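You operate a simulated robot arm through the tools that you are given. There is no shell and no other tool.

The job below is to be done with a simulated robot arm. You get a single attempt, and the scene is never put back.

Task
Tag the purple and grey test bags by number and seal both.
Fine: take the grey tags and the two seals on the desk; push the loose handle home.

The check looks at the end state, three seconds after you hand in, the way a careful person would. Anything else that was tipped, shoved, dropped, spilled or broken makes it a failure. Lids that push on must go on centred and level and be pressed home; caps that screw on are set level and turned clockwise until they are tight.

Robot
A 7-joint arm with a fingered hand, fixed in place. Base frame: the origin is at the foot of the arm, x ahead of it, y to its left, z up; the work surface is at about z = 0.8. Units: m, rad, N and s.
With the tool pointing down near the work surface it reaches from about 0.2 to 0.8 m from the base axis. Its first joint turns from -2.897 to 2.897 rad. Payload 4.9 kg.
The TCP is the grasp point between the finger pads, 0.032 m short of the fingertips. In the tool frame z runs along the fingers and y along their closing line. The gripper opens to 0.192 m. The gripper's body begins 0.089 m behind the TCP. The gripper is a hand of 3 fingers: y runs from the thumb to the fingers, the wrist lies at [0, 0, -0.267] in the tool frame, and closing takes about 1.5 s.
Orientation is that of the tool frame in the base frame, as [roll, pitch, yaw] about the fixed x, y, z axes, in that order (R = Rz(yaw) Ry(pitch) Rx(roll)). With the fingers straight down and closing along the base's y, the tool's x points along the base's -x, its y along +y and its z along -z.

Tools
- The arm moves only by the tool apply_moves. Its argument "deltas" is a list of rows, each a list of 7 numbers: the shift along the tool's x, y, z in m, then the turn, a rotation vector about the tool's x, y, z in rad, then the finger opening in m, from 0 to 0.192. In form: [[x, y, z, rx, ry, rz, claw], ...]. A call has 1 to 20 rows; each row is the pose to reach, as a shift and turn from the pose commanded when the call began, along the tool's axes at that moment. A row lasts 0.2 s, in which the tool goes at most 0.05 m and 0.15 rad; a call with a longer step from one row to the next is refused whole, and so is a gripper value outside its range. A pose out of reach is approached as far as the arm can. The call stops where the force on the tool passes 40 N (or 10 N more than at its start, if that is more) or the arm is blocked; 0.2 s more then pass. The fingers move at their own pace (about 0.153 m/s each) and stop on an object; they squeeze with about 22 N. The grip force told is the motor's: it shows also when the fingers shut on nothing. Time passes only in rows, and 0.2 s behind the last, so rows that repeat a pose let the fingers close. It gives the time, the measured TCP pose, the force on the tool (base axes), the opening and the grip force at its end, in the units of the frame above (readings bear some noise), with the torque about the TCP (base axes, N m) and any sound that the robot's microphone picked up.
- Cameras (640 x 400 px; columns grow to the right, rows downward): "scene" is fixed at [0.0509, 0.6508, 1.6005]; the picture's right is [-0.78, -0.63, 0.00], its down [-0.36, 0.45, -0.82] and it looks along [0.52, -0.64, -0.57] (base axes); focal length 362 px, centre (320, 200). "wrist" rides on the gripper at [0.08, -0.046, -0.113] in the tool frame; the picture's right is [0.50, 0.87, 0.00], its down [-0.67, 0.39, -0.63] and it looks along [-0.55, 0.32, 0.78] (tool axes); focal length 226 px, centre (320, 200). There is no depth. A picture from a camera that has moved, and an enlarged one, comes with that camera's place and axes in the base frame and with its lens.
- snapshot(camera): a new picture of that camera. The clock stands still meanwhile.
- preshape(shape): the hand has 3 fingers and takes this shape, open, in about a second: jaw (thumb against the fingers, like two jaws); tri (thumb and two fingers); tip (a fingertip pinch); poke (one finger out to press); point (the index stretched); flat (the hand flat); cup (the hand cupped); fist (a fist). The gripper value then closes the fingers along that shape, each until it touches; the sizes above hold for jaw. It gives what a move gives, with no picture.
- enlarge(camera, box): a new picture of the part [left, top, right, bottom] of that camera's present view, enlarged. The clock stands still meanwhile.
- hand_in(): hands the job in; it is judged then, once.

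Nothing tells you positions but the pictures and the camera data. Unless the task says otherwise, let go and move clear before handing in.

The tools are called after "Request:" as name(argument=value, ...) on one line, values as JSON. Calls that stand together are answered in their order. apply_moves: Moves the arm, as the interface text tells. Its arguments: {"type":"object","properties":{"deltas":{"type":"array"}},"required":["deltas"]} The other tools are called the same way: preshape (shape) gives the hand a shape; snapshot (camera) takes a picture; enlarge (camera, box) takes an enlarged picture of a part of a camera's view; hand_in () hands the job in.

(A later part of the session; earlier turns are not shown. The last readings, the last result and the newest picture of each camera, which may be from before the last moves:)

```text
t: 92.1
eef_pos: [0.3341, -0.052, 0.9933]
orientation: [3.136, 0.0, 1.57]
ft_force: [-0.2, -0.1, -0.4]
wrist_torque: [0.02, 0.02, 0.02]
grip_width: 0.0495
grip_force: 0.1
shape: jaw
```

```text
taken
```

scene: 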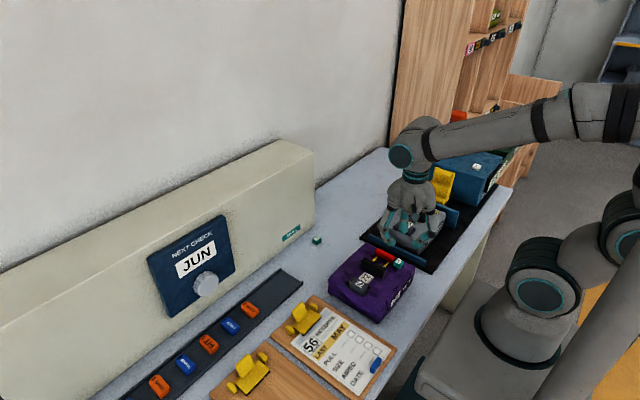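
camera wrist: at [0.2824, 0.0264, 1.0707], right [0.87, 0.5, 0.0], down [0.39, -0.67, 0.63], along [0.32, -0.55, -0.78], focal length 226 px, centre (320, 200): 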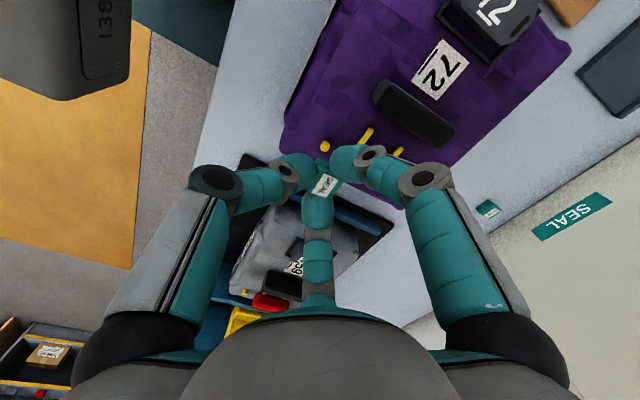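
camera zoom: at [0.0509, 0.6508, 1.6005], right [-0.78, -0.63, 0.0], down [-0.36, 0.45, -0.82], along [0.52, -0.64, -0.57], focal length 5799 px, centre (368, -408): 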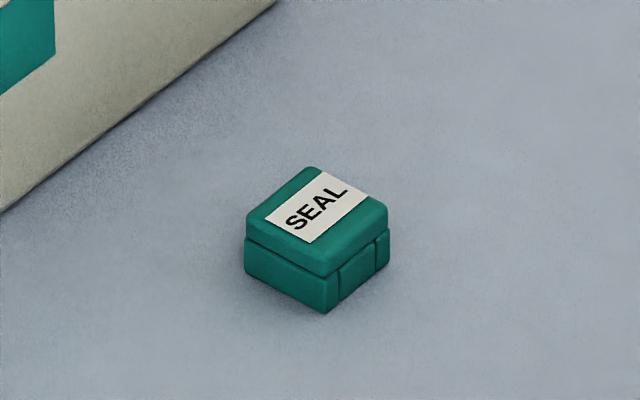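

The seal is flush and within about a millimetre of centred on the stud. To be sure it's pressed home, I'll close the fingers and press straight down on its top.

Request:
apply_moves(deltas=[[0, 0, 0, 0, 0, 0, 0.02], [-0.0013, 0.0044, 0, 0, 0, 0, 0.0], [-0.0013, 0.0044, 0, 0, 0, 0, 0.0], [-0.0013, 0.0044, 0.03, 0, 0, 0, 0.0], [-0.0013, 0.0044, 0.06, 0, 0, 0, 0.0], [-0.0013, 0.0044, 0.068, 0, 0, 0, 0.0], [-0.0013, 0.0044, 0.068, 0, 0, 0, 0.0]])

Request:
enlarge(camera="scene", box=[385, 245, 415, 272])

Request:
enlarge(camera="wrist", box=[280, 120, 380, 200])

```text
t: 93.7
eef_pos: [0.3377, -0.0525, 0.924]
orientation: [3.137, 0.0, 1.571]
ft_force: [0.3, 0.9, 0.4]
wrist_torque: [0.03, 0.0, 0.01]
grip_width: 0.0
grip_force: 22.2
shape: jaw
```

```text
14.81 times, centred on (400, 258) of scene
camera zoom: at [0.0509, 0.6508, 1.6005], right [-0.78, -0.63, 0.0], down [-0.36, 0.45, -0.82], along [0.52, -0.64, -0.57], focal length 5369 px, centre (-865, -667)
```

zoom: 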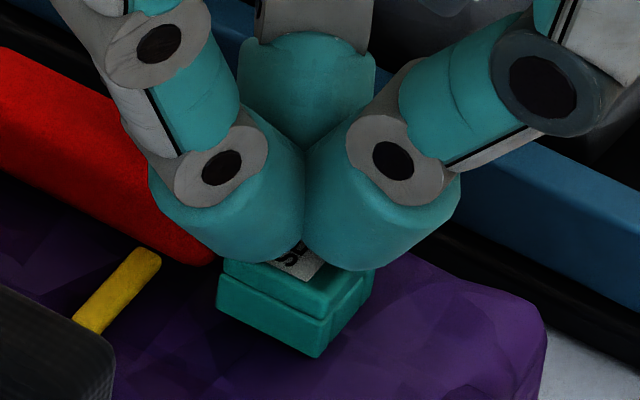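

```text
5.00 times, centred on (330, 160) of wrist
camera zoom: at [0.292, 0.0264, 1.0369], right [0.87, 0.5, 0.0], down [0.38, -0.67, 0.63], along [0.32, -0.55, -0.77], focal length 1130 px, centre (270, 400)
```

zoom: 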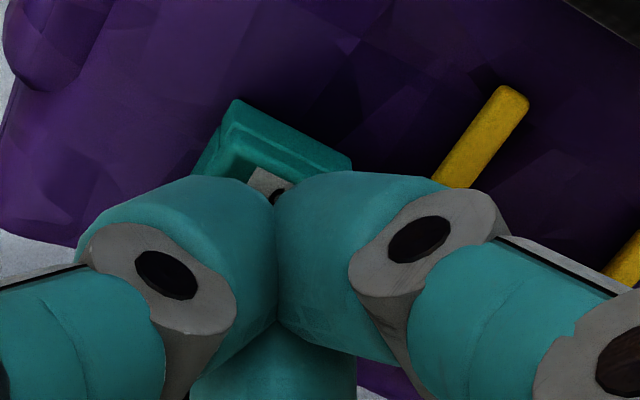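

The closed fingertips are centred over the seal. I'll press down in 1 mm steps.

Request:
apply_moves(deltas=[[0, 0, 0.002, 0, 0, 0, 0.0], [0, 0, 0.004, 0, 0, 0, 0.0], [0, 0, 0.005, 0, 0, 0, 0.0], [0, 0, 0.006, 0, 0, 0, 0.0], [0, 0, 0.006, 0, 0, 0, 0.0]])

Request:
apply_moves(deltas=[[0, 0, 0.001, 0, 0, 0, 0.0], [0, 0, 0.001, 0, 0, 0, 0.0]])

Request:
enlarge(camera="scene", box=[385, 245, 415, 272])

```text
t: 94.7
eef_pos: [0.3386, -0.052, 0.9221]
orientation: [3.135, 0.001, 1.57]
ft_force: [-7.8, 0.3, 11.5]
wrist_torque: [0.02, 0.33, 0.03]
grip_width: 0.0
grip_force: 21.9
shape: jaw
stopped in row 4: the force on the tool passed its limit at 44 N (the readings are from after the stop); the commanded pose is now the measured one
```

```text
t: 95.3
eef_pos: [0.3391, -0.053, 0.921]
orientation: [3.133, 0.001, 1.572]
ft_force: [-14.7, -0.7, 36.3]
wrist_torque: [0.01, 0.68, 0.05]
grip_width: 0.0002
grip_force: 22.2
shape: jaw
```

```text
14.81 times, centred on (400, 258) of scene
camera zoom: at [0.0509, 0.6508, 1.6005], right [-0.78, -0.63, 0.0], down [-0.36, 0.45, -0.82], along [0.52, -0.64, -0.57], focal length 5369 px, centre (-865, -667)
```

zoom: 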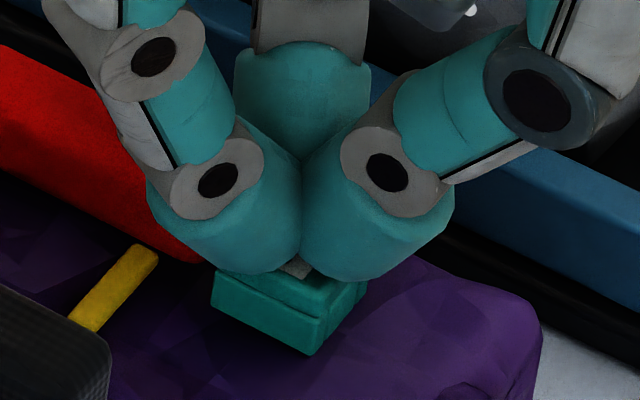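

The press reached 36–44 N on the seal's top with no further travel, so it is home. I'll lift off, check it, and go for seal 2.

Request:
apply_moves(deltas=[[0, 0, -0.01, 0, 0, 0, 0.0], [0, 0, -0.04, 0, 0, 0, 0.0], [0, 0, -0.08, 0, 0, 0, 0.02], [0, 0, -0.08, 0, 0, 0, 0.05]])

Request:
enlarge(camera="scene", box=[385, 245, 415, 272])

Request:
enlarge(camera="wrist", box=[310, 100, 390, 160])

```text
t: 96.3
eef_pos: [0.3392, -0.0524, 0.9998]
orientation: [3.136, 0.002, 1.57]
ft_force: [-0.7, -0.1, -0.4]
wrist_torque: [-0.01, 0.05, -0.02]
grip_width: 0.0496
grip_force: 0.1
shape: jaw
```

```text
14.81 times, centred on (400, 258) of scene
camera zoom: at [0.0509, 0.6508, 1.6005], right [-0.78, -0.63, 0.0], down [-0.36, 0.45, -0.82], along [0.52, -0.64, -0.57], focal length 5369 px, centre (-865, -667)
```

zoom: 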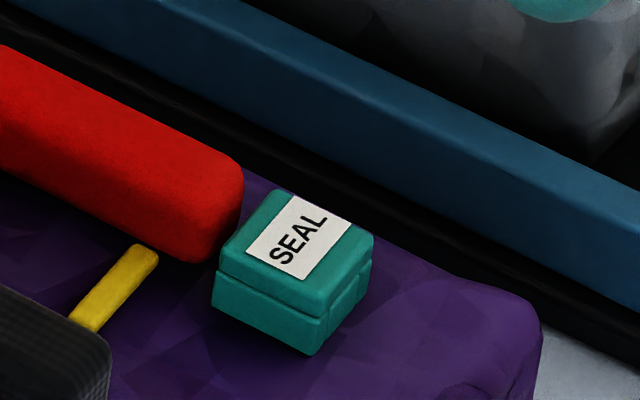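

```text
6.67 times, centred on (350, 130) of wrist
camera zoom: at [0.2918, 0.0263, 1.1119], right [0.87, 0.5, 0.0], down [0.38, -0.67, 0.63], along [0.32, -0.55, -0.77], focal length 1507 px, centre (120, 667)
```

zoom: 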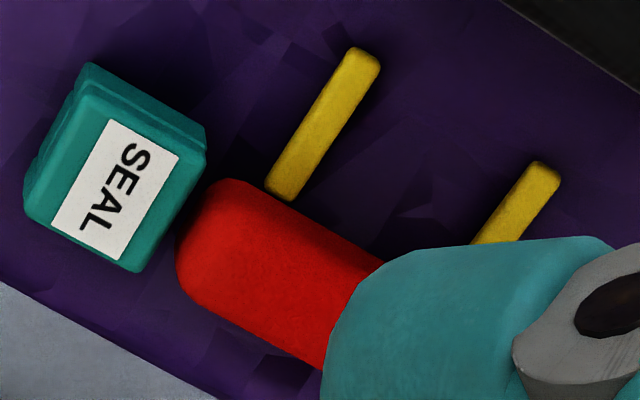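

The purple bag's seal is flush and level beside its handle. Now I'll hover near seal 2 and locate it.

Request:
apply_moves(deltas=[[0.005, 0.04, 0, 0.003, 0, 0, 0.05], [0.011, 0.08, 0, 0.0055, 0, 0, 0.05], [0.016, 0.12, 0, 0.0055, 0, 0, 0.05], [0.021, 0.16, 0, 0.0055, 0, 0, 0.05], [0.027, 0.2, 0.02, 0.0055, 0, 0, 0.05], [0.032, 0.235, 0.05, 0.0055, 0, 0, 0.045], [0.032, 0.24, 0.07, 0.0055, 0, 0, 0.04], [0.032, 0.24, 0.07, 0.0055, 0, 0, 0.04]])

Request:
enlarge(camera="wrist", box=[240, 90, 420, 220])

```text
t: 98.1
eef_pos: [0.5795, -0.0215, 0.9318]
orientation: [3.141, 0.002, 1.571]
ft_force: [0.1, -0.7, -0.2]
wrist_torque: [-0.01, 0.02, 0.0]
grip_width: 0.0401
grip_force: 0.0
shape: jaw
```

```text
3.08 times, centred on (330, 155) of wrist
camera zoom: at [0.5329, 0.0579, 1.044], right [0.87, 0.5, 0.0], down [0.39, -0.67, 0.63], along [0.32, -0.55, -0.77], focal length 696 px, centre (289, 338)
```

zoom: 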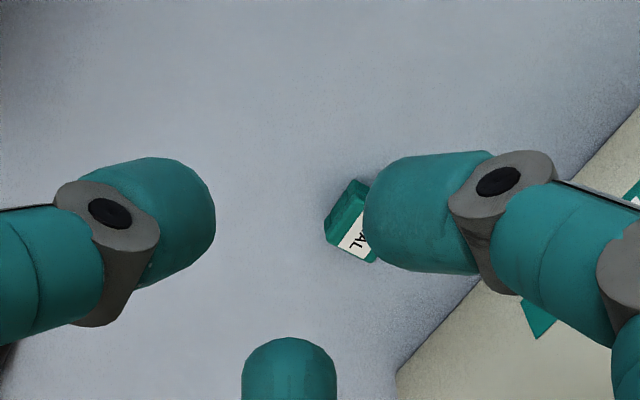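

Seal 2 is partly hidden behind a finger, near (0.6255, -0.046). I'll tilt the hand the same 10° and hover above it.

Request:
apply_moves(deltas=[[-0.01, 0, 0, -0.06, 0, 0, 0.04], [-0.0245, 0.005, 0, -0.12, 0, 0, 0.04], [-0.0245, 0.015, 0, -0.17, 0, 0, 0.04], [-0.0245, 0.028, 0.01, -0.17, 0, 0, 0.04], [-0.0245, 0.041, 0.03, -0.17, 0, 0, 0.04], [-0.0245, 0.041, 0.05, -0.17, 0, 0, 0.04], [-0.0245, 0.041, 0.05, -0.17, 0, 0, 0.04]])

Request:
enlarge(camera="wrist", box=[240, 90, 420, 220])

Request:
enlarge(camera="scene", box=[290, 190, 350, 250])

```text
t: 99.7
eef_pos: [0.6208, -0.0442, 0.8815]
orientation: [2.971, 0.002, 1.571]
ft_force: [0.4, -0.6, -0.5]
wrist_torque: [0.01, -0.01, 0.0]
grip_width: 0.04
grip_force: 0.1
shape: jaw
```

```text
3.08 times, centred on (330, 155) of wrist
camera zoom: at [0.5564, 0.0346, 0.9852], right [0.85, 0.5, 0.15], down [0.27, -0.67, 0.69], along [0.44, -0.55, -0.71], focal length 696 px, centre (289, 338)
```

zoom: 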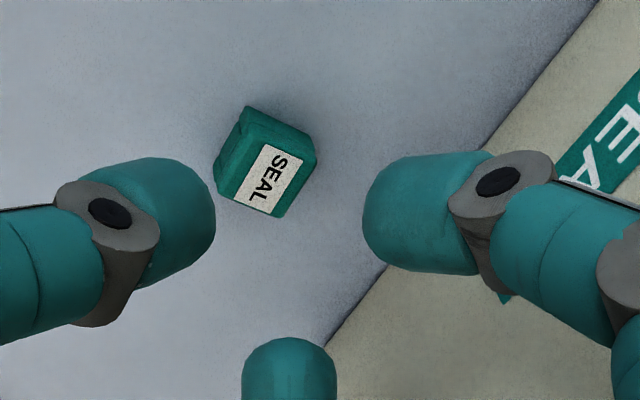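

```text
6.67 times, centred on (320, 220) of scene
camera zoom: at [0.0509, 0.6508, 1.6005], right [-0.78, -0.63, 0.0], down [-0.36, 0.45, -0.82], along [0.52, -0.64, -0.57], focal length 2416 px, centre (320, 67)
```

zoom: 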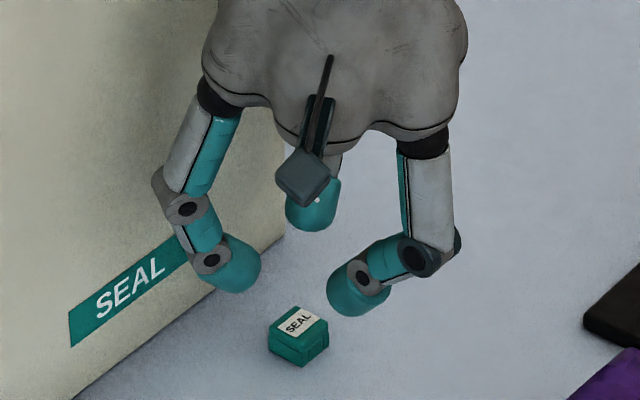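

Seal 2's centre is at (0.625, -0.046). I'll lower around it as I did with the first.

Request:
apply_moves(deltas=[[-0.002, -0.0025, 0.015, 0, 0, 0, 0.04], [-0.002, -0.0045, 0.026, 0, 0, 0, 0.04], [-0.002, -0.006, 0.035, 0, 0, 0, 0.04], [-0.002, -0.0072, 0.0419, 0, 0, 0, 0.04], [-0.002, -0.0072, 0.0419, 0, 0, 0, 0.04]])

Request:
enlarge(camera="wrist", box=[240, 90, 420, 220])

```text
t: 100.9
eef_pos: [0.6212, -0.0486, 0.8385]
orientation: [2.971, 0.003, 1.572]
ft_force: [0.9, 0.8, 0.7]
wrist_torque: [0.02, -0.03, -0.02]
grip_width: 0.0401
grip_force: 0.1
shape: jaw
```

```text
3.08 times, centred on (330, 155) of wrist
camera zoom: at [0.556, 0.032, 0.9428], right [0.85, 0.5, 0.15], down [0.27, -0.67, 0.69], along [0.44, -0.55, -0.71], focal length 696 px, centre (289, 338)
```

zoom: 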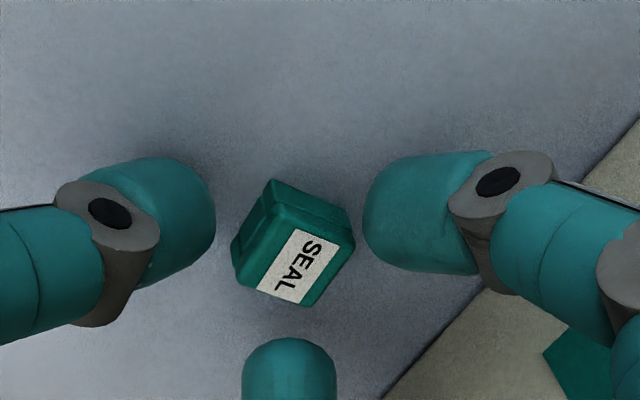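

The seal is centred between the fingers. Instead of lifting it in the tilted grip, I'll cage it loosely and slide it away from the box along the desk.

Request:
apply_moves(deltas=[[0, 0, 0, 0, 0, 0, 0.034], [0, 0, 0, 0, 0, 0, 0.034], [0, -0.01, -0.0017, 0, 0, 0, 0.034], [0, -0.02, -0.0034, 0, 0, 0, 0.034], [0, -0.03, -0.0052, 0, 0, 0, 0.034], [0, -0.04, -0.0069, 0, 0, 0, 0.034], [0, -0.05, -0.0086, 0, 0, 0, 0.034], [0, -0.06, -0.0103, 0, 0, 0, 0.034], [0, -0.06, -0.0103, 0, 0, 0, 0.034]])

Request:
enlarge(camera="wrist", box=[260, 120, 400, 220])

Request:
enlarge(camera="scene", box=[310, 210, 370, 260])

```text
t: 102.9
eef_pos: [0.5588, -0.0469, 0.8392]
orientation: [2.971, 0.002, 1.572]
ft_force: [0.0, -0.6, -0.7]
wrist_torque: [-0.01, 0.01, 0.03]
grip_width: 0.0342
grip_force: 0.1
shape: jaw
```

```text
4.00 times, centred on (330, 170) of wrist
camera zoom: at [0.4945, 0.0316, 0.9422], right [0.85, 0.5, 0.15], down [0.27, -0.67, 0.69], along [0.44, -0.55, -0.71], focal length 904 px, centre (280, 320)
```

zoom: 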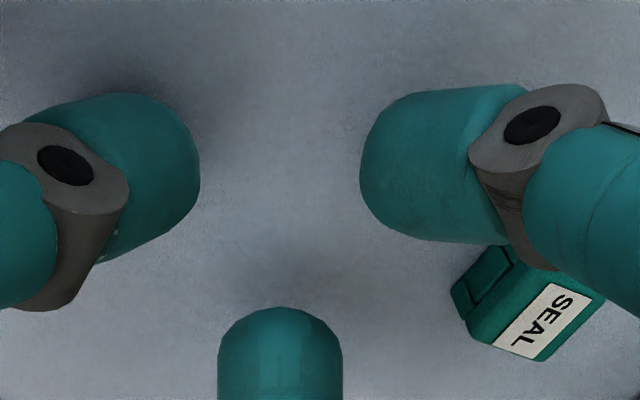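

```text
8.00 times, centred on (340, 235) of scene
camera zoom: at [0.0509, 0.6508, 1.6005], right [-0.78, -0.63, 0.0], down [-0.36, 0.45, -0.82], along [0.52, -0.64, -0.57], focal length 2899 px, centre (160, -80)
```

zoom: 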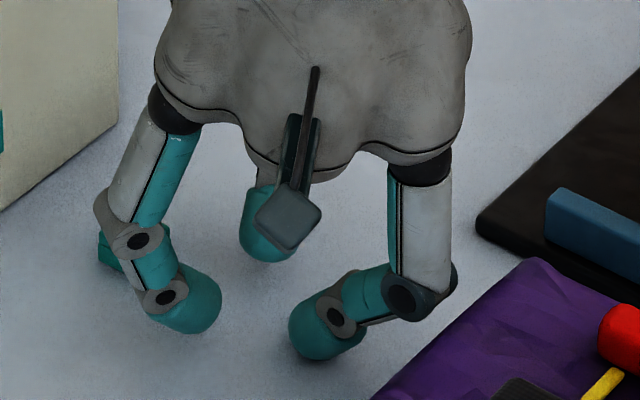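

The seal slipped between the two fingers and stayed where it was, at about (0.6255, -0.046). I'll go back over it and grip it lightly instead, as I did with the first.

Request:
apply_moves(deltas=[[0, 0.0051, -0.0296, 0, 0, 0, 0.04], [0, 0.0068, -0.0394, 0, 0, 0, 0.04], [0, 0.0368, -0.0343, 0, 0, 0, 0.04], [0, 0.0668, -0.0291, 0, 0, 0, 0.04], [0, 0.0668, -0.0291, 0, 0, 0, 0.04]])

Request:
enlarge(camera="wrist", box=[240, 90, 420, 220])

```text
t: 104.1
eef_pos: [0.6205, -0.0461, 0.8788]
orientation: [2.971, 0.003, 1.573]
ft_force: [0.1, -0.2, 0.4]
wrist_torque: [-0.02, -0.02, 0.0]
grip_width: 0.0396
grip_force: 0.0
shape: jaw
```

```text
3.08 times, centred on (330, 155) of wrist
camera zoom: at [0.5555, 0.0319, 0.9829], right [0.85, 0.5, 0.15], down [0.27, -0.67, 0.69], along [0.44, -0.55, -0.71], focal length 696 px, centre (289, 338)
```

zoom: 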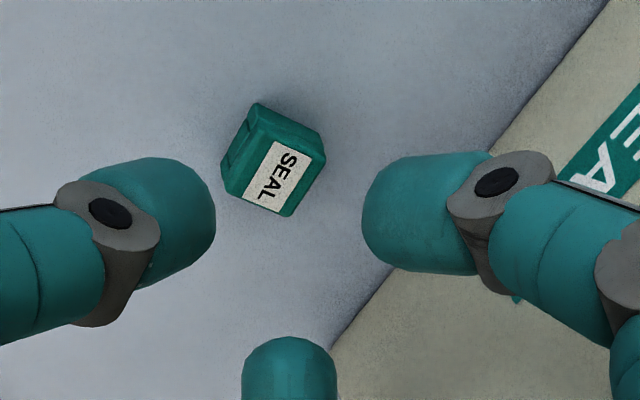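

Seal 2 is still upright in its place. I'll lower, grip it and lift it just clear of the desk.

Request:
apply_moves(deltas=[[0, -0.0025, 0.014, 0, 0, 0, 0.04], [0, -0.0045, 0.026, 0, 0, 0, 0.04], [0, -0.006, 0.034, 0, 0, 0, 0.04], [0, -0.0069, 0.0399, 0, 0, 0, 0.04], [0, -0.0069, 0.0399, 0, 0, 0, 0.034], [0, -0.0069, 0.0399, 0, 0, 0, 0.028], [0, -0.0069, 0.0399, 0, 0, 0, 0.022], [0, -0.0069, 0.0399, 0, 0, 0, 0.015], [0, -0.0069, 0.0399, 0, 0, 0, 0.0], [0, -0.0069, 0.0399, 0, 0, 0, 0.0], [0, -0.0069, 0.0399, 0, 0, 0, 0.0]])

Request:
apply_moves(deltas=[[0, 0.001, -0.004, 0, 0, 0, 0.0], [0, 0.0015, -0.009, 0, 0, 0, 0.0], [0, 0.0015, -0.009, 0, 0, 0, 0.0]])

Request:
enlarge(camera="wrist", box=[260, 120, 400, 220])

Request:
enlarge(camera="scene", box=[290, 200, 350, 250])

```text
t: 106.5
eef_pos: [0.6209, -0.0482, 0.8386]
orientation: [2.972, 0.002, 1.571]
ft_force: [-1.1, -0.3, 1.7]
wrist_torque: [-0.02, -0.02, 0.0]
grip_width: 0.0188
grip_force: 22.2
shape: jaw
```

```text
t: 107.3
eef_pos: [0.6197, -0.0488, 0.8471]
orientation: [2.969, 0.002, 1.571]
ft_force: [-0.2, -0.9, -0.1]
wrist_torque: [0.03, -0.03, 0.01]
grip_width: 0.019
grip_force: 21.5
shape: jaw
```

```text
4.00 times, centred on (330, 170) of wrist
camera zoom: at [0.5561, 0.0313, 0.9505], right [0.85, 0.5, 0.15], down [0.27, -0.67, 0.69], along [0.44, -0.55, -0.71], focal length 904 px, centre (280, 320)
```

zoom: 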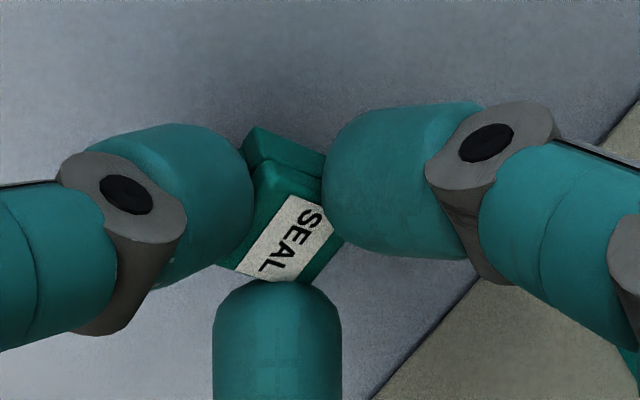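

```text
8.00 times, centred on (320, 225) of scene
camera zoom: at [0.0509, 0.6508, 1.6005], right [-0.78, -0.63, 0.0], down [-0.36, 0.45, -0.82], along [0.52, -0.64, -0.57], focal length 2899 px, centre (320, 0)
```

zoom: 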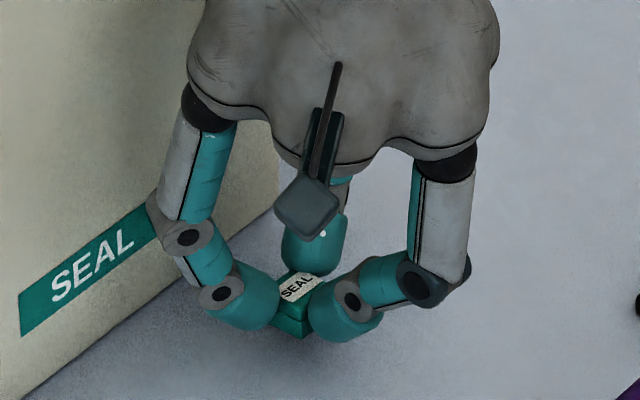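

Seal 2 is lifted clear. I'll carry it low, 6 cm back onto open desk, and set it down.

Request:
apply_moves(deltas=[[0, -0.02, -0.0034, 0, 0, 0, 0.0], [0, -0.04, -0.0069, 0, 0, 0, 0.0], [0, -0.0591, -0.0102, 0, 0, 0, 0.0], [0, -0.0591, -0.0102, 0, 0, 0, 0.0]])

Request:
apply_moves(deltas=[[0, -0.0004, 0.002, 0, 0, 0, 0.0], [0, -0.0007, 0.004, 0, 0, 0, 0.0], [0, -0.001, 0.0055, 0, 0, 0, 0.0], [0, -0.0011, 0.0065, 0, 0, 0, 0.0], [0, -0.0011, 0.0065, 0, 0, 0, 0.0]])

```text
t: 108.3
eef_pos: [0.5611, -0.0496, 0.8479]
orientation: [2.97, 0.002, 1.57]
ft_force: [-0.4, 0.3, -0.3]
wrist_torque: [0.03, -0.02, -0.03]
grip_width: 0.0167
grip_force: 22.0
shape: jaw
```

```text
t: 109.5
eef_pos: [0.5601, -0.0489, 0.8405]
orientation: [2.97, 0.003, 1.569]
ft_force: [0.0, -0.2, -0.6]
wrist_torque: [0.0, 0.02, -0.02]
grip_width: 0.0169
grip_force: 22.1
shape: jaw
```

No contact yet. I'll lower another 1.5 mm, then release.

Request:
apply_moves(deltas=[[0, -0.0002, 0.001, 0, 0, 0, 0.0], [0, -0.0003, 0.002, 0, 0, 0, 0.0], [0, -0.0003, 0.002, 0, 0, 0, 0.0]])

Request:
enlarge(camera="wrist", box=[290, 140, 370, 200])

Request:
enlarge(camera="scene", box=[310, 215, 360, 255])

```text
t: 110.3
eef_pos: [0.561, -0.0484, 0.8378]
orientation: [2.972, 0.001, 1.57]
ft_force: [0.4, -0.2, 0.4]
wrist_torque: [0.01, 0.04, 0.0]
grip_width: 0.0168
grip_force: 21.5
shape: jaw
```

```text
6.67 times, centred on (330, 170) of wrist
camera zoom: at [0.496, 0.0316, 0.9418], right [0.85, 0.5, 0.15], down [0.27, -0.67, 0.69], along [0.44, -0.55, -0.71], focal length 1507 px, centre (253, 400)
```

zoom: 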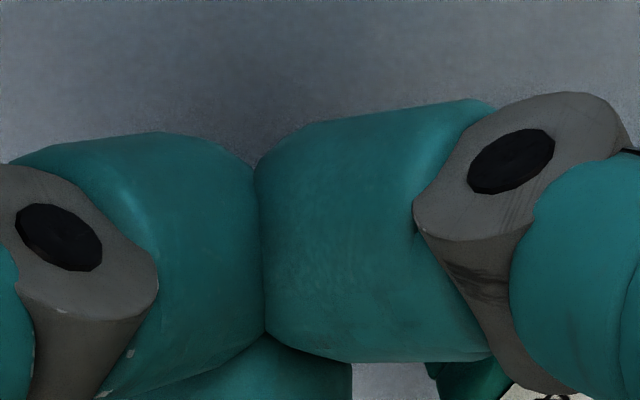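

```text
10.00 times, centred on (335, 235) of scene
camera zoom: at [0.0509, 0.6508, 1.6005], right [-0.78, -0.63, 0.0], down [-0.36, 0.45, -0.82], along [0.52, -0.64, -0.57], focal length 3624 px, centre (170, -150)
```

zoom: 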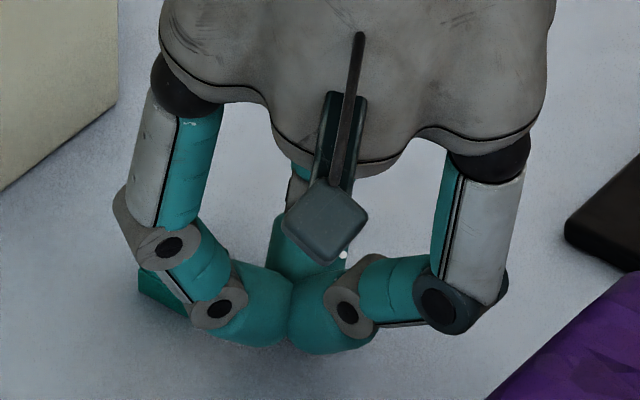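

The seal slipped out during the carry and is back on the desk, to the right. I'll open, rise and find it.

Request:
apply_moves(deltas=[[0, 0.0051, -0.03, 0, 0, 0, 0.0], [0, 0.0102, -0.06, 0, 0, 0, 0.03], [0, 0.0102, -0.06, 0, 0, 0, 0.05], [0, 0.0102, -0.06, 0, 0, 0, 0.05]])

Request:
snapshot(camera="wrist")

Request:
enlarge(camera="scene", box=[290, 210, 360, 260])

Request:
enlarge(camera="wrist", box=[300, 120, 440, 240])

```text
t: 111.3
eef_pos: [0.5596, -0.0486, 0.8997]
orientation: [2.973, 0.001, 1.572]
ft_force: [0.6, -0.6, -0.5]
wrist_torque: [-0.02, 0.0, -0.01]
grip_width: 0.0494
grip_force: 0.0
shape: jaw
```

```text
taken
camera wrist: at [0.4956, 0.0315, 1.0024], right [0.85, 0.5, 0.15], down [0.27, -0.67, 0.69], along [0.44, -0.55, -0.71], focal length 226 px, centre (320, 200)
```

wrist: 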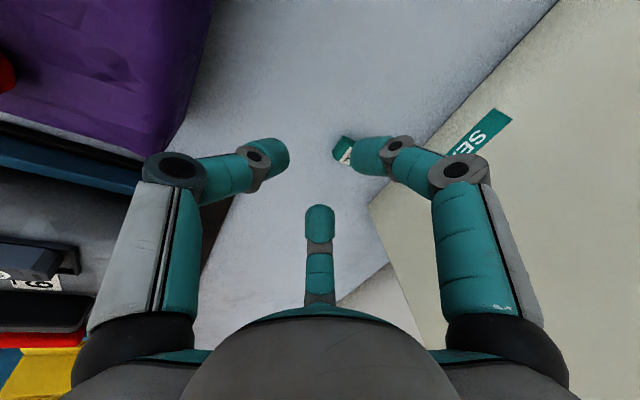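

```text
8.00 times, centred on (325, 235) of scene
camera zoom: at [0.0509, 0.6508, 1.6005], right [-0.78, -0.63, 0.0], down [-0.36, 0.45, -0.82], along [0.52, -0.64, -0.57], focal length 2899 px, centre (280, -80)
```

zoom: 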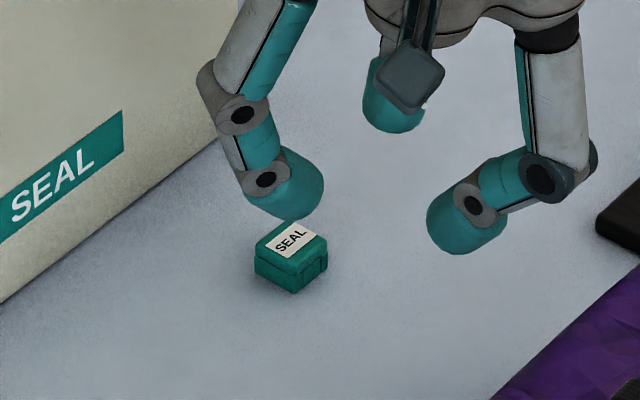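

```text
3.33 times, centred on (370, 180) of wrist
camera zoom: at [0.4956, 0.0315, 1.0024], right [0.85, 0.5, 0.15], down [0.27, -0.67, 0.69], along [0.44, -0.55, -0.71], focal length 754 px, centre (153, 267)
```

zoom: 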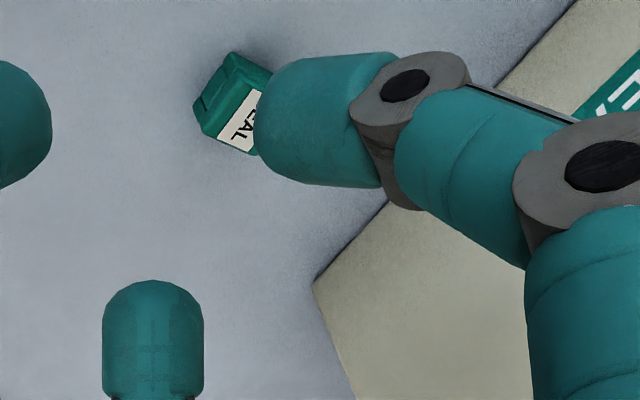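

Seal 2 stands upright at about (0.607, -0.05), now far enough from the box for a vertical grasp. I'll straighten the hand and hover over it.

Request:
apply_moves(deltas=[[0, 0, 0, 0.06, 0, 0, 0.05], [0, 0, 0, 0.12, 0, 0, 0.045], [0, 0, 0, 0.17, 0, 0, 0.042], [-0.001, 0.02, 0.004, 0.17, 0, 0, 0.042], [-0.002, 0.0385, 0.02, 0.17, 0, 0, 0.042], [-0.002, 0.0385, 0.0269, 0.17, 0, 0, 0.042], [-0.002, 0.0385, 0.0269, 0.17, 0, 0, 0.042]])

Request:
enlarge(camera="wrist", box=[240, 90, 420, 220])

Request:
enlarge(camera="scene", box=[270, 170, 370, 260])

```text
t: 112.9
eef_pos: [0.6035, -0.0488, 0.8799]
orientation: [3.14, 0.002, 1.571]
ft_force: [-0.6, -0.2, -0.5]
wrist_torque: [-0.01, 0.01, 0.02]
grip_width: 0.0424
grip_force: 0.0
shape: jaw
```

```text
3.08 times, centred on (330, 155) of wrist
camera zoom: at [0.5571, 0.03, 0.993], right [0.87, 0.5, 0.0], down [0.39, -0.67, 0.63], along [0.32, -0.55, -0.77], focal length 696 px, centre (289, 338)
```

zoom: 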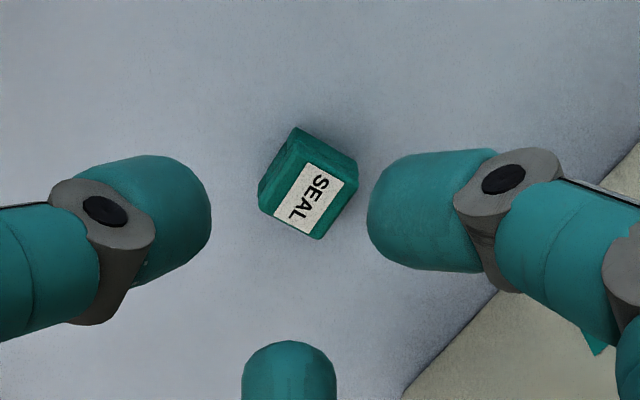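

```text
4.44 times, centred on (320, 215) of scene
camera zoom: at [0.0509, 0.6508, 1.6005], right [-0.78, -0.63, 0.0], down [-0.36, 0.45, -0.82], along [0.52, -0.64, -0.57], focal length 1611 px, centre (320, 133)
```

zoom: 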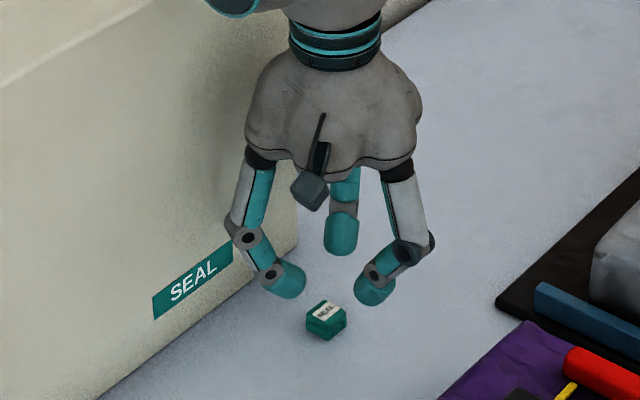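

Seal 2's centre is at (0.608, -0.050) and nearly unrotated. I'll trim 1 mm, lower to desk height and check before closing.

Request:
apply_moves(deltas=[[-0.001, 0, 0.012, 0, 0, 0, 0.042], [-0.001, 0, 0.024, 0, 0, 0, 0.042], [-0.001, 0, 0.036, 0, 0, 0, 0.042], [-0.001, 0, 0.044, 0, 0, 0, 0.042], [-0.001, 0, 0.044, 0, 0, 0, 0.042]])

Request:
enlarge(camera="wrist", box=[260, 120, 400, 220])

```text
t: 114.1
eef_pos: [0.6032, -0.0513, 0.837]
orientation: [3.139, 0.001, 1.571]
ft_force: [0.1, 0.7, 0.4]
wrist_torque: [0.04, -0.02, -0.03]
grip_width: 0.0425
grip_force: 0.1
shape: jaw
```

```text
4.00 times, centred on (330, 170) of wrist
camera zoom: at [0.5569, 0.0283, 0.949], right [0.87, 0.5, 0.0], down [0.39, -0.67, 0.63], along [0.32, -0.55, -0.77], focal length 904 px, centre (280, 320)
```

zoom: 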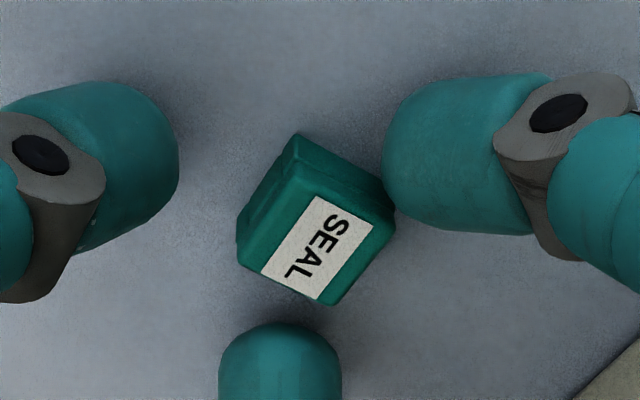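

I'll trim 1 mm in x and y, go 2 mm lower, and close.

Request:
apply_moves(deltas=[[0.001, 0.001, 0.001, 0, 0, 0, 0.042], [0.001, 0.001, 0.002, 0, 0, 0, 0.042], [0.001, 0.001, 0.002, 0, 0, 0, 0.036], [0.001, 0.001, 0.002, 0, 0, 0, 0.03], [0.001, 0.001, 0.002, 0, 0, 0, 0.024], [0.001, 0.001, 0.002, 0, 0, 0, 0.018], [0.001, 0.001, 0.002, 0, 0, 0, 0.01], [0.001, 0.001, 0.002, 0, 0, 0, 0.0], [0.001, 0.001, 0.002, 0, 0, 0, 0.0]])

Request:
enlarge(camera="wrist", box=[290, 140, 370, 200])

```text
t: 116.1
eef_pos: [0.6032, -0.0491, 0.8351]
orientation: [3.14, 0.002, 1.571]
ft_force: [1.1, -0.1, 2.6]
wrist_torque: [-0.04, -0.07, -0.01]
grip_width: 0.0137
grip_force: 22.1
shape: jaw
```

```text
6.67 times, centred on (330, 170) of wrist
camera zoom: at [0.5577, 0.0298, 0.9468], right [0.87, 0.5, 0.0], down [0.39, -0.67, 0.63], along [0.32, -0.55, -0.77], focal length 1507 px, centre (253, 400)
```

zoom: 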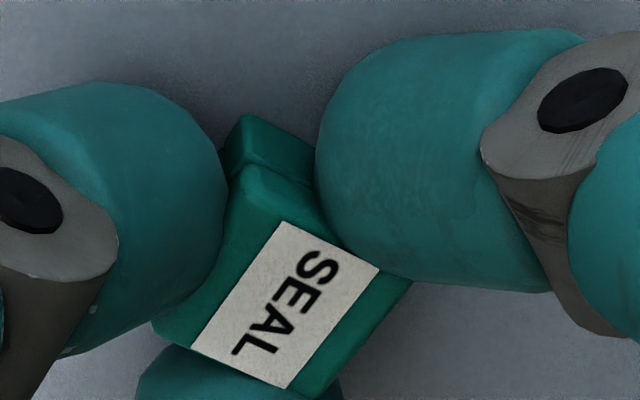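

The grip matches the first seal's almost exactly. I'll lift it and check that it stays level.

Request:
apply_moves(deltas=[[0, 0, -0.005, 0, 0, 0, 0.0], [0, 0, -0.015, 0, 0, 0, 0.0], [0, -0.005, -0.035, 0, 0, 0, 0.0], [0, -0.02, -0.065, 0, 0, 0, 0.0], [0, -0.04, -0.1, 0, 0, 0, 0.0], [0, -0.06, -0.14, 0, 0, 0, 0.0], [0, -0.06, -0.14, 0, 0, 0, 0.0]])

Request:
enlarge(camera="wrist", box=[290, 140, 370, 200])

Request:
enlarge(camera="scene", box=[310, 160, 390, 240])

```text
t: 117.7
eef_pos: [0.5416, -0.0494, 0.974]
orientation: [3.142, 0.002, 1.571]
ft_force: [-0.3, -0.4, 0.3]
wrist_torque: [-0.03, 0.02, 0.0]
grip_width: 0.0137
grip_force: 21.6
shape: jaw
```

```text
6.67 times, centred on (330, 170) of wrist
camera zoom: at [0.4964, 0.0297, 1.0869], right [0.87, 0.5, 0.0], down [0.39, -0.67, 0.63], along [0.32, -0.55, -0.77], focal length 1507 px, centre (253, 400)
```

zoom: 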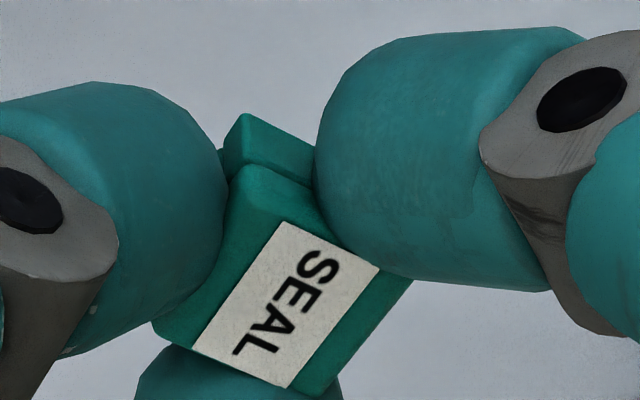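

```text
5.00 times, centred on (350, 200) of scene
camera zoom: at [0.0509, 0.6508, 1.6005], right [-0.78, -0.63, 0.0], down [-0.36, 0.45, -0.82], along [0.52, -0.64, -0.57], focal length 1812 px, centre (170, 200)
```

zoom: 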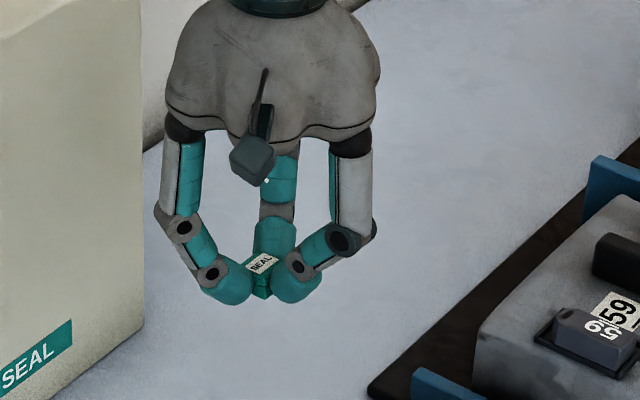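

The seal is held unchanged. I'll carry it across to above the grey bag's stud.

Request:
apply_moves(deltas=[[-0.03, -0.022, -0.01, 0, 0, 0, 0.0], [-0.066, -0.046, -0.015, 0, 0, 0, 0.0], [-0.102, -0.071, -0.015, 0, 0, 0, 0.0], [-0.138, -0.096, -0.015, 0, 0, 0, 0.0], [-0.174, -0.121, -0.015, 0, 0, 0, 0.0], [-0.21, -0.147, -0.015, 0, 0, 0, 0.0], [-0.246, -0.172, -0.01, 0, 0, 0, 0.0], [-0.279, -0.197, 0.0, 0, 0, 0, 0.0], [-0.279, -0.197, 0.005, 0, 0, 0, 0.0], [-0.279, -0.197, 0.005, 0, 0, 0, 0.0]])

Request:
snapshot(camera="wrist")

Request:
enlarge(camera="wrist", box=[270, 80, 390, 180])

Request:
enlarge(camera="scene", box=[400, 160, 460, 220])

```text
t: 119.9
eef_pos: [0.3482, -0.3275, 0.9704]
orientation: [3.14, 0.002, 1.571]
ft_force: [1.3, 0.4, -0.2]
wrist_torque: [0.04, 0.03, -0.01]
grip_width: 0.0137
grip_force: 22.1
shape: jaw
```

```text
taken
camera wrist: at [0.3013, -0.248, 1.0825], right [0.87, 0.5, 0.0], down [0.39, -0.67, 0.63], along [0.32, -0.55, -0.77], focal length 226 px, centre (320, 200)
```

wrist: 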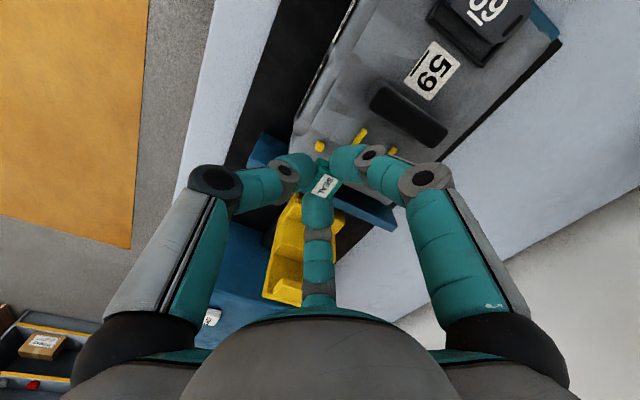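

```text
4.00 times, centred on (330, 130) of wrist
camera zoom: at [0.3013, -0.248, 1.0825], right [0.87, 0.5, 0.0], down [0.39, -0.67, 0.63], along [0.32, -0.55, -0.77], focal length 904 px, centre (280, 480)
```

zoom: 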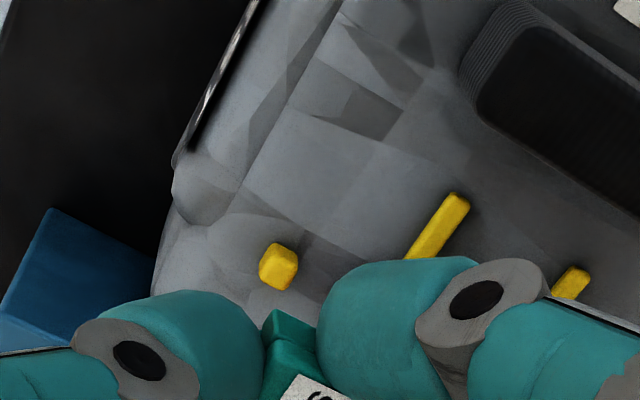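

```text
6.67 times, centred on (430, 190) of scene
camera zoom: at [0.0509, 0.6508, 1.6005], right [-0.78, -0.63, 0.0], down [-0.36, 0.45, -0.82], along [0.52, -0.64, -0.57], focal length 2416 px, centre (-413, 267)
```

zoom: 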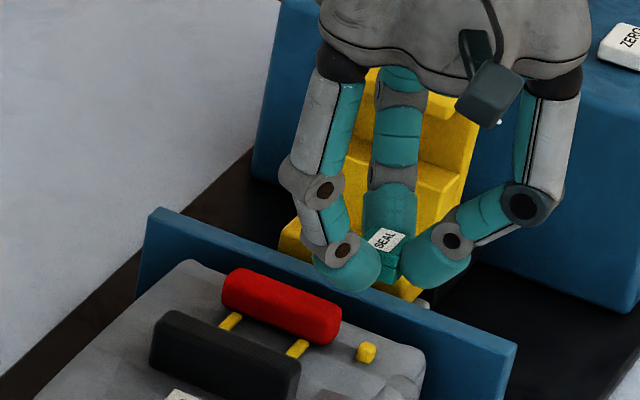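

The stud reads (0.349, -0.3325), about 1.5 mm and 2.3 mm off the seal's centre. I'll correct that and lower to about 1.5 cm above it.

Request:
apply_moves(deltas=[[-0.0012, -0.0008, 0.01, 0, 0, 0, 0.0], [-0.0023, -0.0015, 0.02, 0, 0, 0, 0.0], [-0.0023, -0.0015, 0.03, 0, 0, 0, 0.0], [-0.0023, -0.0015, 0.035, 0, 0, 0, 0.0], [-0.0023, -0.0015, 0.035, 0, 0, 0, 0.0]])

Request:
enlarge(camera="wrist", box=[290, 120, 370, 180])

Request:
enlarge(camera="scene", box=[415, 190, 445, 217])

```text
t: 121.1
eef_pos: [0.3463, -0.3322, 0.9343]
orientation: [3.14, 0.0, 1.571]
ft_force: [-0.4, -0.4, -0.5]
wrist_torque: [0.0, -0.01, 0.01]
grip_width: 0.0137
grip_force: 22.1
shape: jaw
```

```text
6.67 times, centred on (330, 150) of wrist
camera zoom: at [0.2993, -0.2517, 1.0471], right [0.87, 0.5, 0.0], down [0.39, -0.67, 0.63], along [0.32, -0.55, -0.77], focal length 1507 px, centre (253, 533)
```

zoom: 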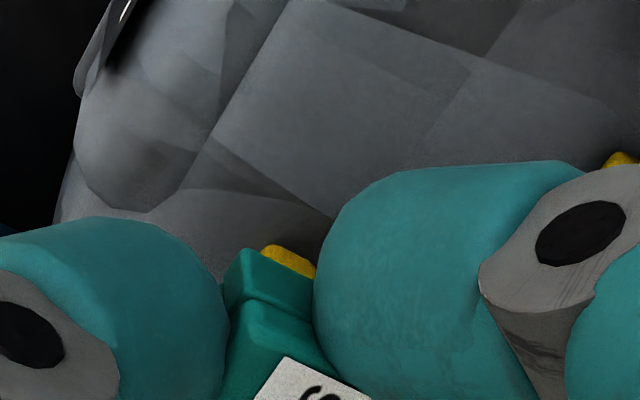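

```text
14.81 times, centred on (430, 204) of scene
camera zoom: at [0.0509, 0.6508, 1.6005], right [-0.78, -0.63, 0.0], down [-0.36, 0.45, -0.82], along [0.52, -0.64, -0.57], focal length 5369 px, centre (-1310, 148)
```

zoom: 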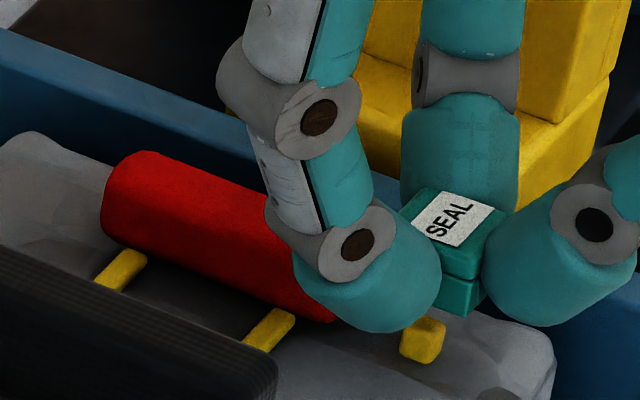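

Both cameras agree to within a millimetre: the seal needs about +0.5 mm in x and +1.3 mm in y. I'll apply that and lower to just above the stud's top.

Request:
apply_moves(deltas=[[0.0013, 0.0005, 0.003, 0, 0, 0, 0.0], [0.0013, 0.0005, 0.007, 0, 0, 0, 0.0], [0.0013, 0.0005, 0.0105, 0, 0, 0, 0.0], [0.0013, 0.0005, 0.0105, 0, 0, 0, 0.0]])

Request:
enlarge(camera="scene", box=[425, 200, 445, 217])

Request:
enlarge(camera="wrist", box=[305, 140, 345, 170])

```text
t: 122.1
eef_pos: [0.3456, -0.3289, 0.9232]
orientation: [3.139, 0.001, 1.571]
ft_force: [0.2, -0.1, -0.1]
wrist_torque: [0.04, 0.01, -0.03]
grip_width: 0.0137
grip_force: 22.1
shape: jaw
```

```text
16.00 times, centred on (435, 208) of scene
camera zoom: at [0.0509, 0.6508, 1.6005], right [-0.78, -0.63, 0.0], down [-0.36, 0.45, -0.82], along [0.52, -0.64, -0.57], focal length 5799 px, centre (-1520, 64)
```

zoom: 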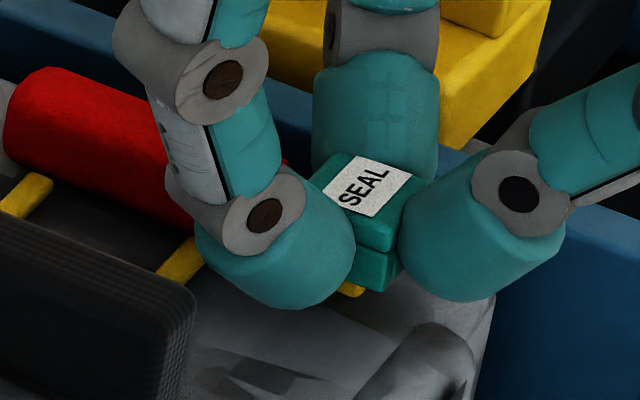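

```text
13.33 times, centred on (325, 155) of wrist
camera zoom: at [0.2999, -0.25, 1.0363], right [0.87, 0.5, 0.0], down [0.39, -0.67, 0.63], along [0.32, -0.55, -0.77], focal length 3014 px, centre (253, 800)
```

zoom: 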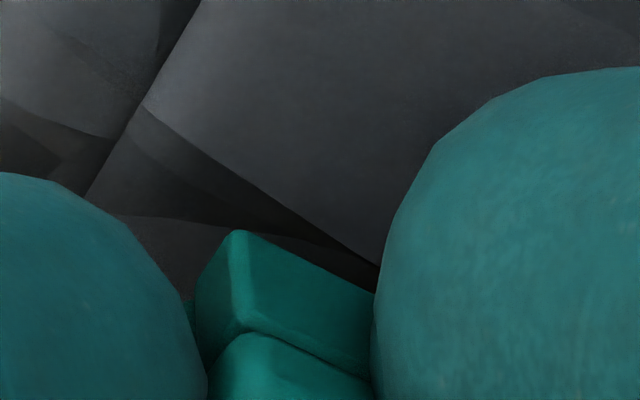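

The remaining offset is about half a millimetre. I'll trim it and lower onto the stud in 1 mm steps.

Request:
apply_moves(deltas=[[-0.0006, -0.0004, 0.001, 0, 0, 0, 0.0], [-0.0006, -0.0004, 0.003, 0, 0, 0, 0.0], [-0.0006, -0.0004, 0.004, 0, 0, 0, 0.0], [-0.0006, -0.0004, 0.005, 0, 0, 0, 0.0], [-0.0006, -0.0004, 0.005, 0, 0, 0, 0.0]])

Request:
apply_moves(deltas=[[0, 0, 0.001, 0, 0, 0, 0.0], [0, 0, 0.002, 0, 0, 0, 0.0], [0, 0, 0.002, 0, 0, 0, 0.0]])

Request:
enlarge(camera="scene", box=[425, 200, 445, 217])

```text
t: 123.3
eef_pos: [0.3456, -0.3315, 0.9184]
orientation: [3.139, 0.002, 1.573]
ft_force: [-0.2, -0.2, -1.3]
wrist_torque: [0.02, 0.01, -0.01]
grip_width: 0.0136
grip_force: 21.8
shape: jaw
```

```text
t: 124.1
eef_pos: [0.3449, -0.3299, 0.9167]
orientation: [3.14, 0.0, 1.57]
ft_force: [0.1, 0.2, 0.4]
wrist_torque: [0.01, 0.02, -0.01]
grip_width: 0.0137
grip_force: 22.1
shape: jaw
```

```text
16.00 times, centred on (435, 208) of scene
camera zoom: at [0.0509, 0.6508, 1.6005], right [-0.78, -0.63, 0.0], down [-0.36, 0.45, -0.82], along [0.52, -0.64, -0.57], focal length 5799 px, centre (-1520, 64)
```

zoom: 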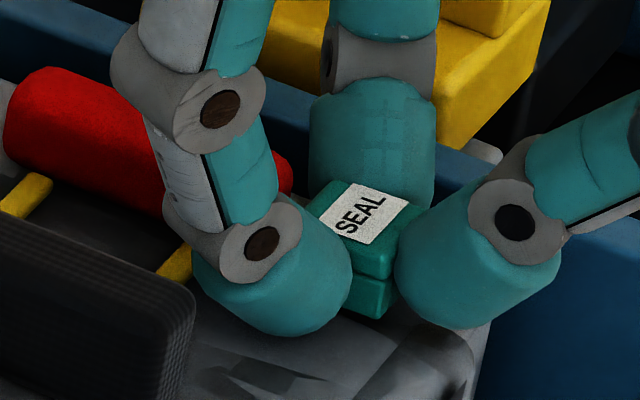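

The seal is already lower than the stud's top with no resistance, so it is going over the stud. I'll continue down to contact.

Request:
apply_moves(deltas=[[0, 0, 0.001, 0, 0, 0, 0.0], [0, 0, 0.002, 0, 0, 0, 0.0], [0, 0, 0.002, 0, 0, 0, 0.0]])

Request:
apply_moves(deltas=[[0, 0, 0.001, 0, 0, 0, 0.0], [0, 0, 0.001, 0, 0, 0, 0.0]])

Request:
apply_moves(deltas=[[0, 0, 0.001, 0, 0, 0, 0.0], [0, 0, 0.001, 0, 0, 0, 0.0]])

Request:
enlarge(camera="scene", box=[425, 200, 445, 217])

```text
t: 124.9
eef_pos: [0.3453, -0.3306, 0.915]
orientation: [3.139, 0.001, 1.57]
ft_force: [-0.3, 0.4, -0.5]
wrist_torque: [-0.01, -0.01, -0.02]
grip_width: 0.0139
grip_force: 21.7
shape: jaw
```

```text
t: 125.5
eef_pos: [0.3458, -0.3304, 0.9128]
orientation: [3.139, 0.001, 1.571]
ft_force: [0.1, 1.0, 3.3]
wrist_torque: [0.03, -0.05, 0.0]
grip_width: 0.014
grip_force: 22.8
shape: jaw
```

```text
t: 126.1
eef_pos: [0.3449, -0.3325, 0.9134]
orientation: [3.136, 0.002, 1.57]
ft_force: [-0.8, 1.0, 11.3]
wrist_torque: [0.03, -0.1, -0.03]
grip_width: 0.014
grip_force: 21.8
shape: jaw
```

```text
16.00 times, centred on (435, 208) of scene
camera zoom: at [0.0509, 0.6508, 1.6005], right [-0.78, -0.63, 0.0], down [-0.36, 0.45, -0.82], along [0.52, -0.64, -0.57], focal length 5799 px, centre (-1520, 64)
```

zoom: 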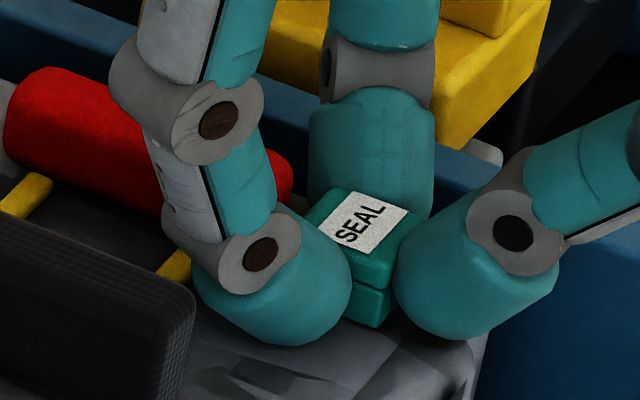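

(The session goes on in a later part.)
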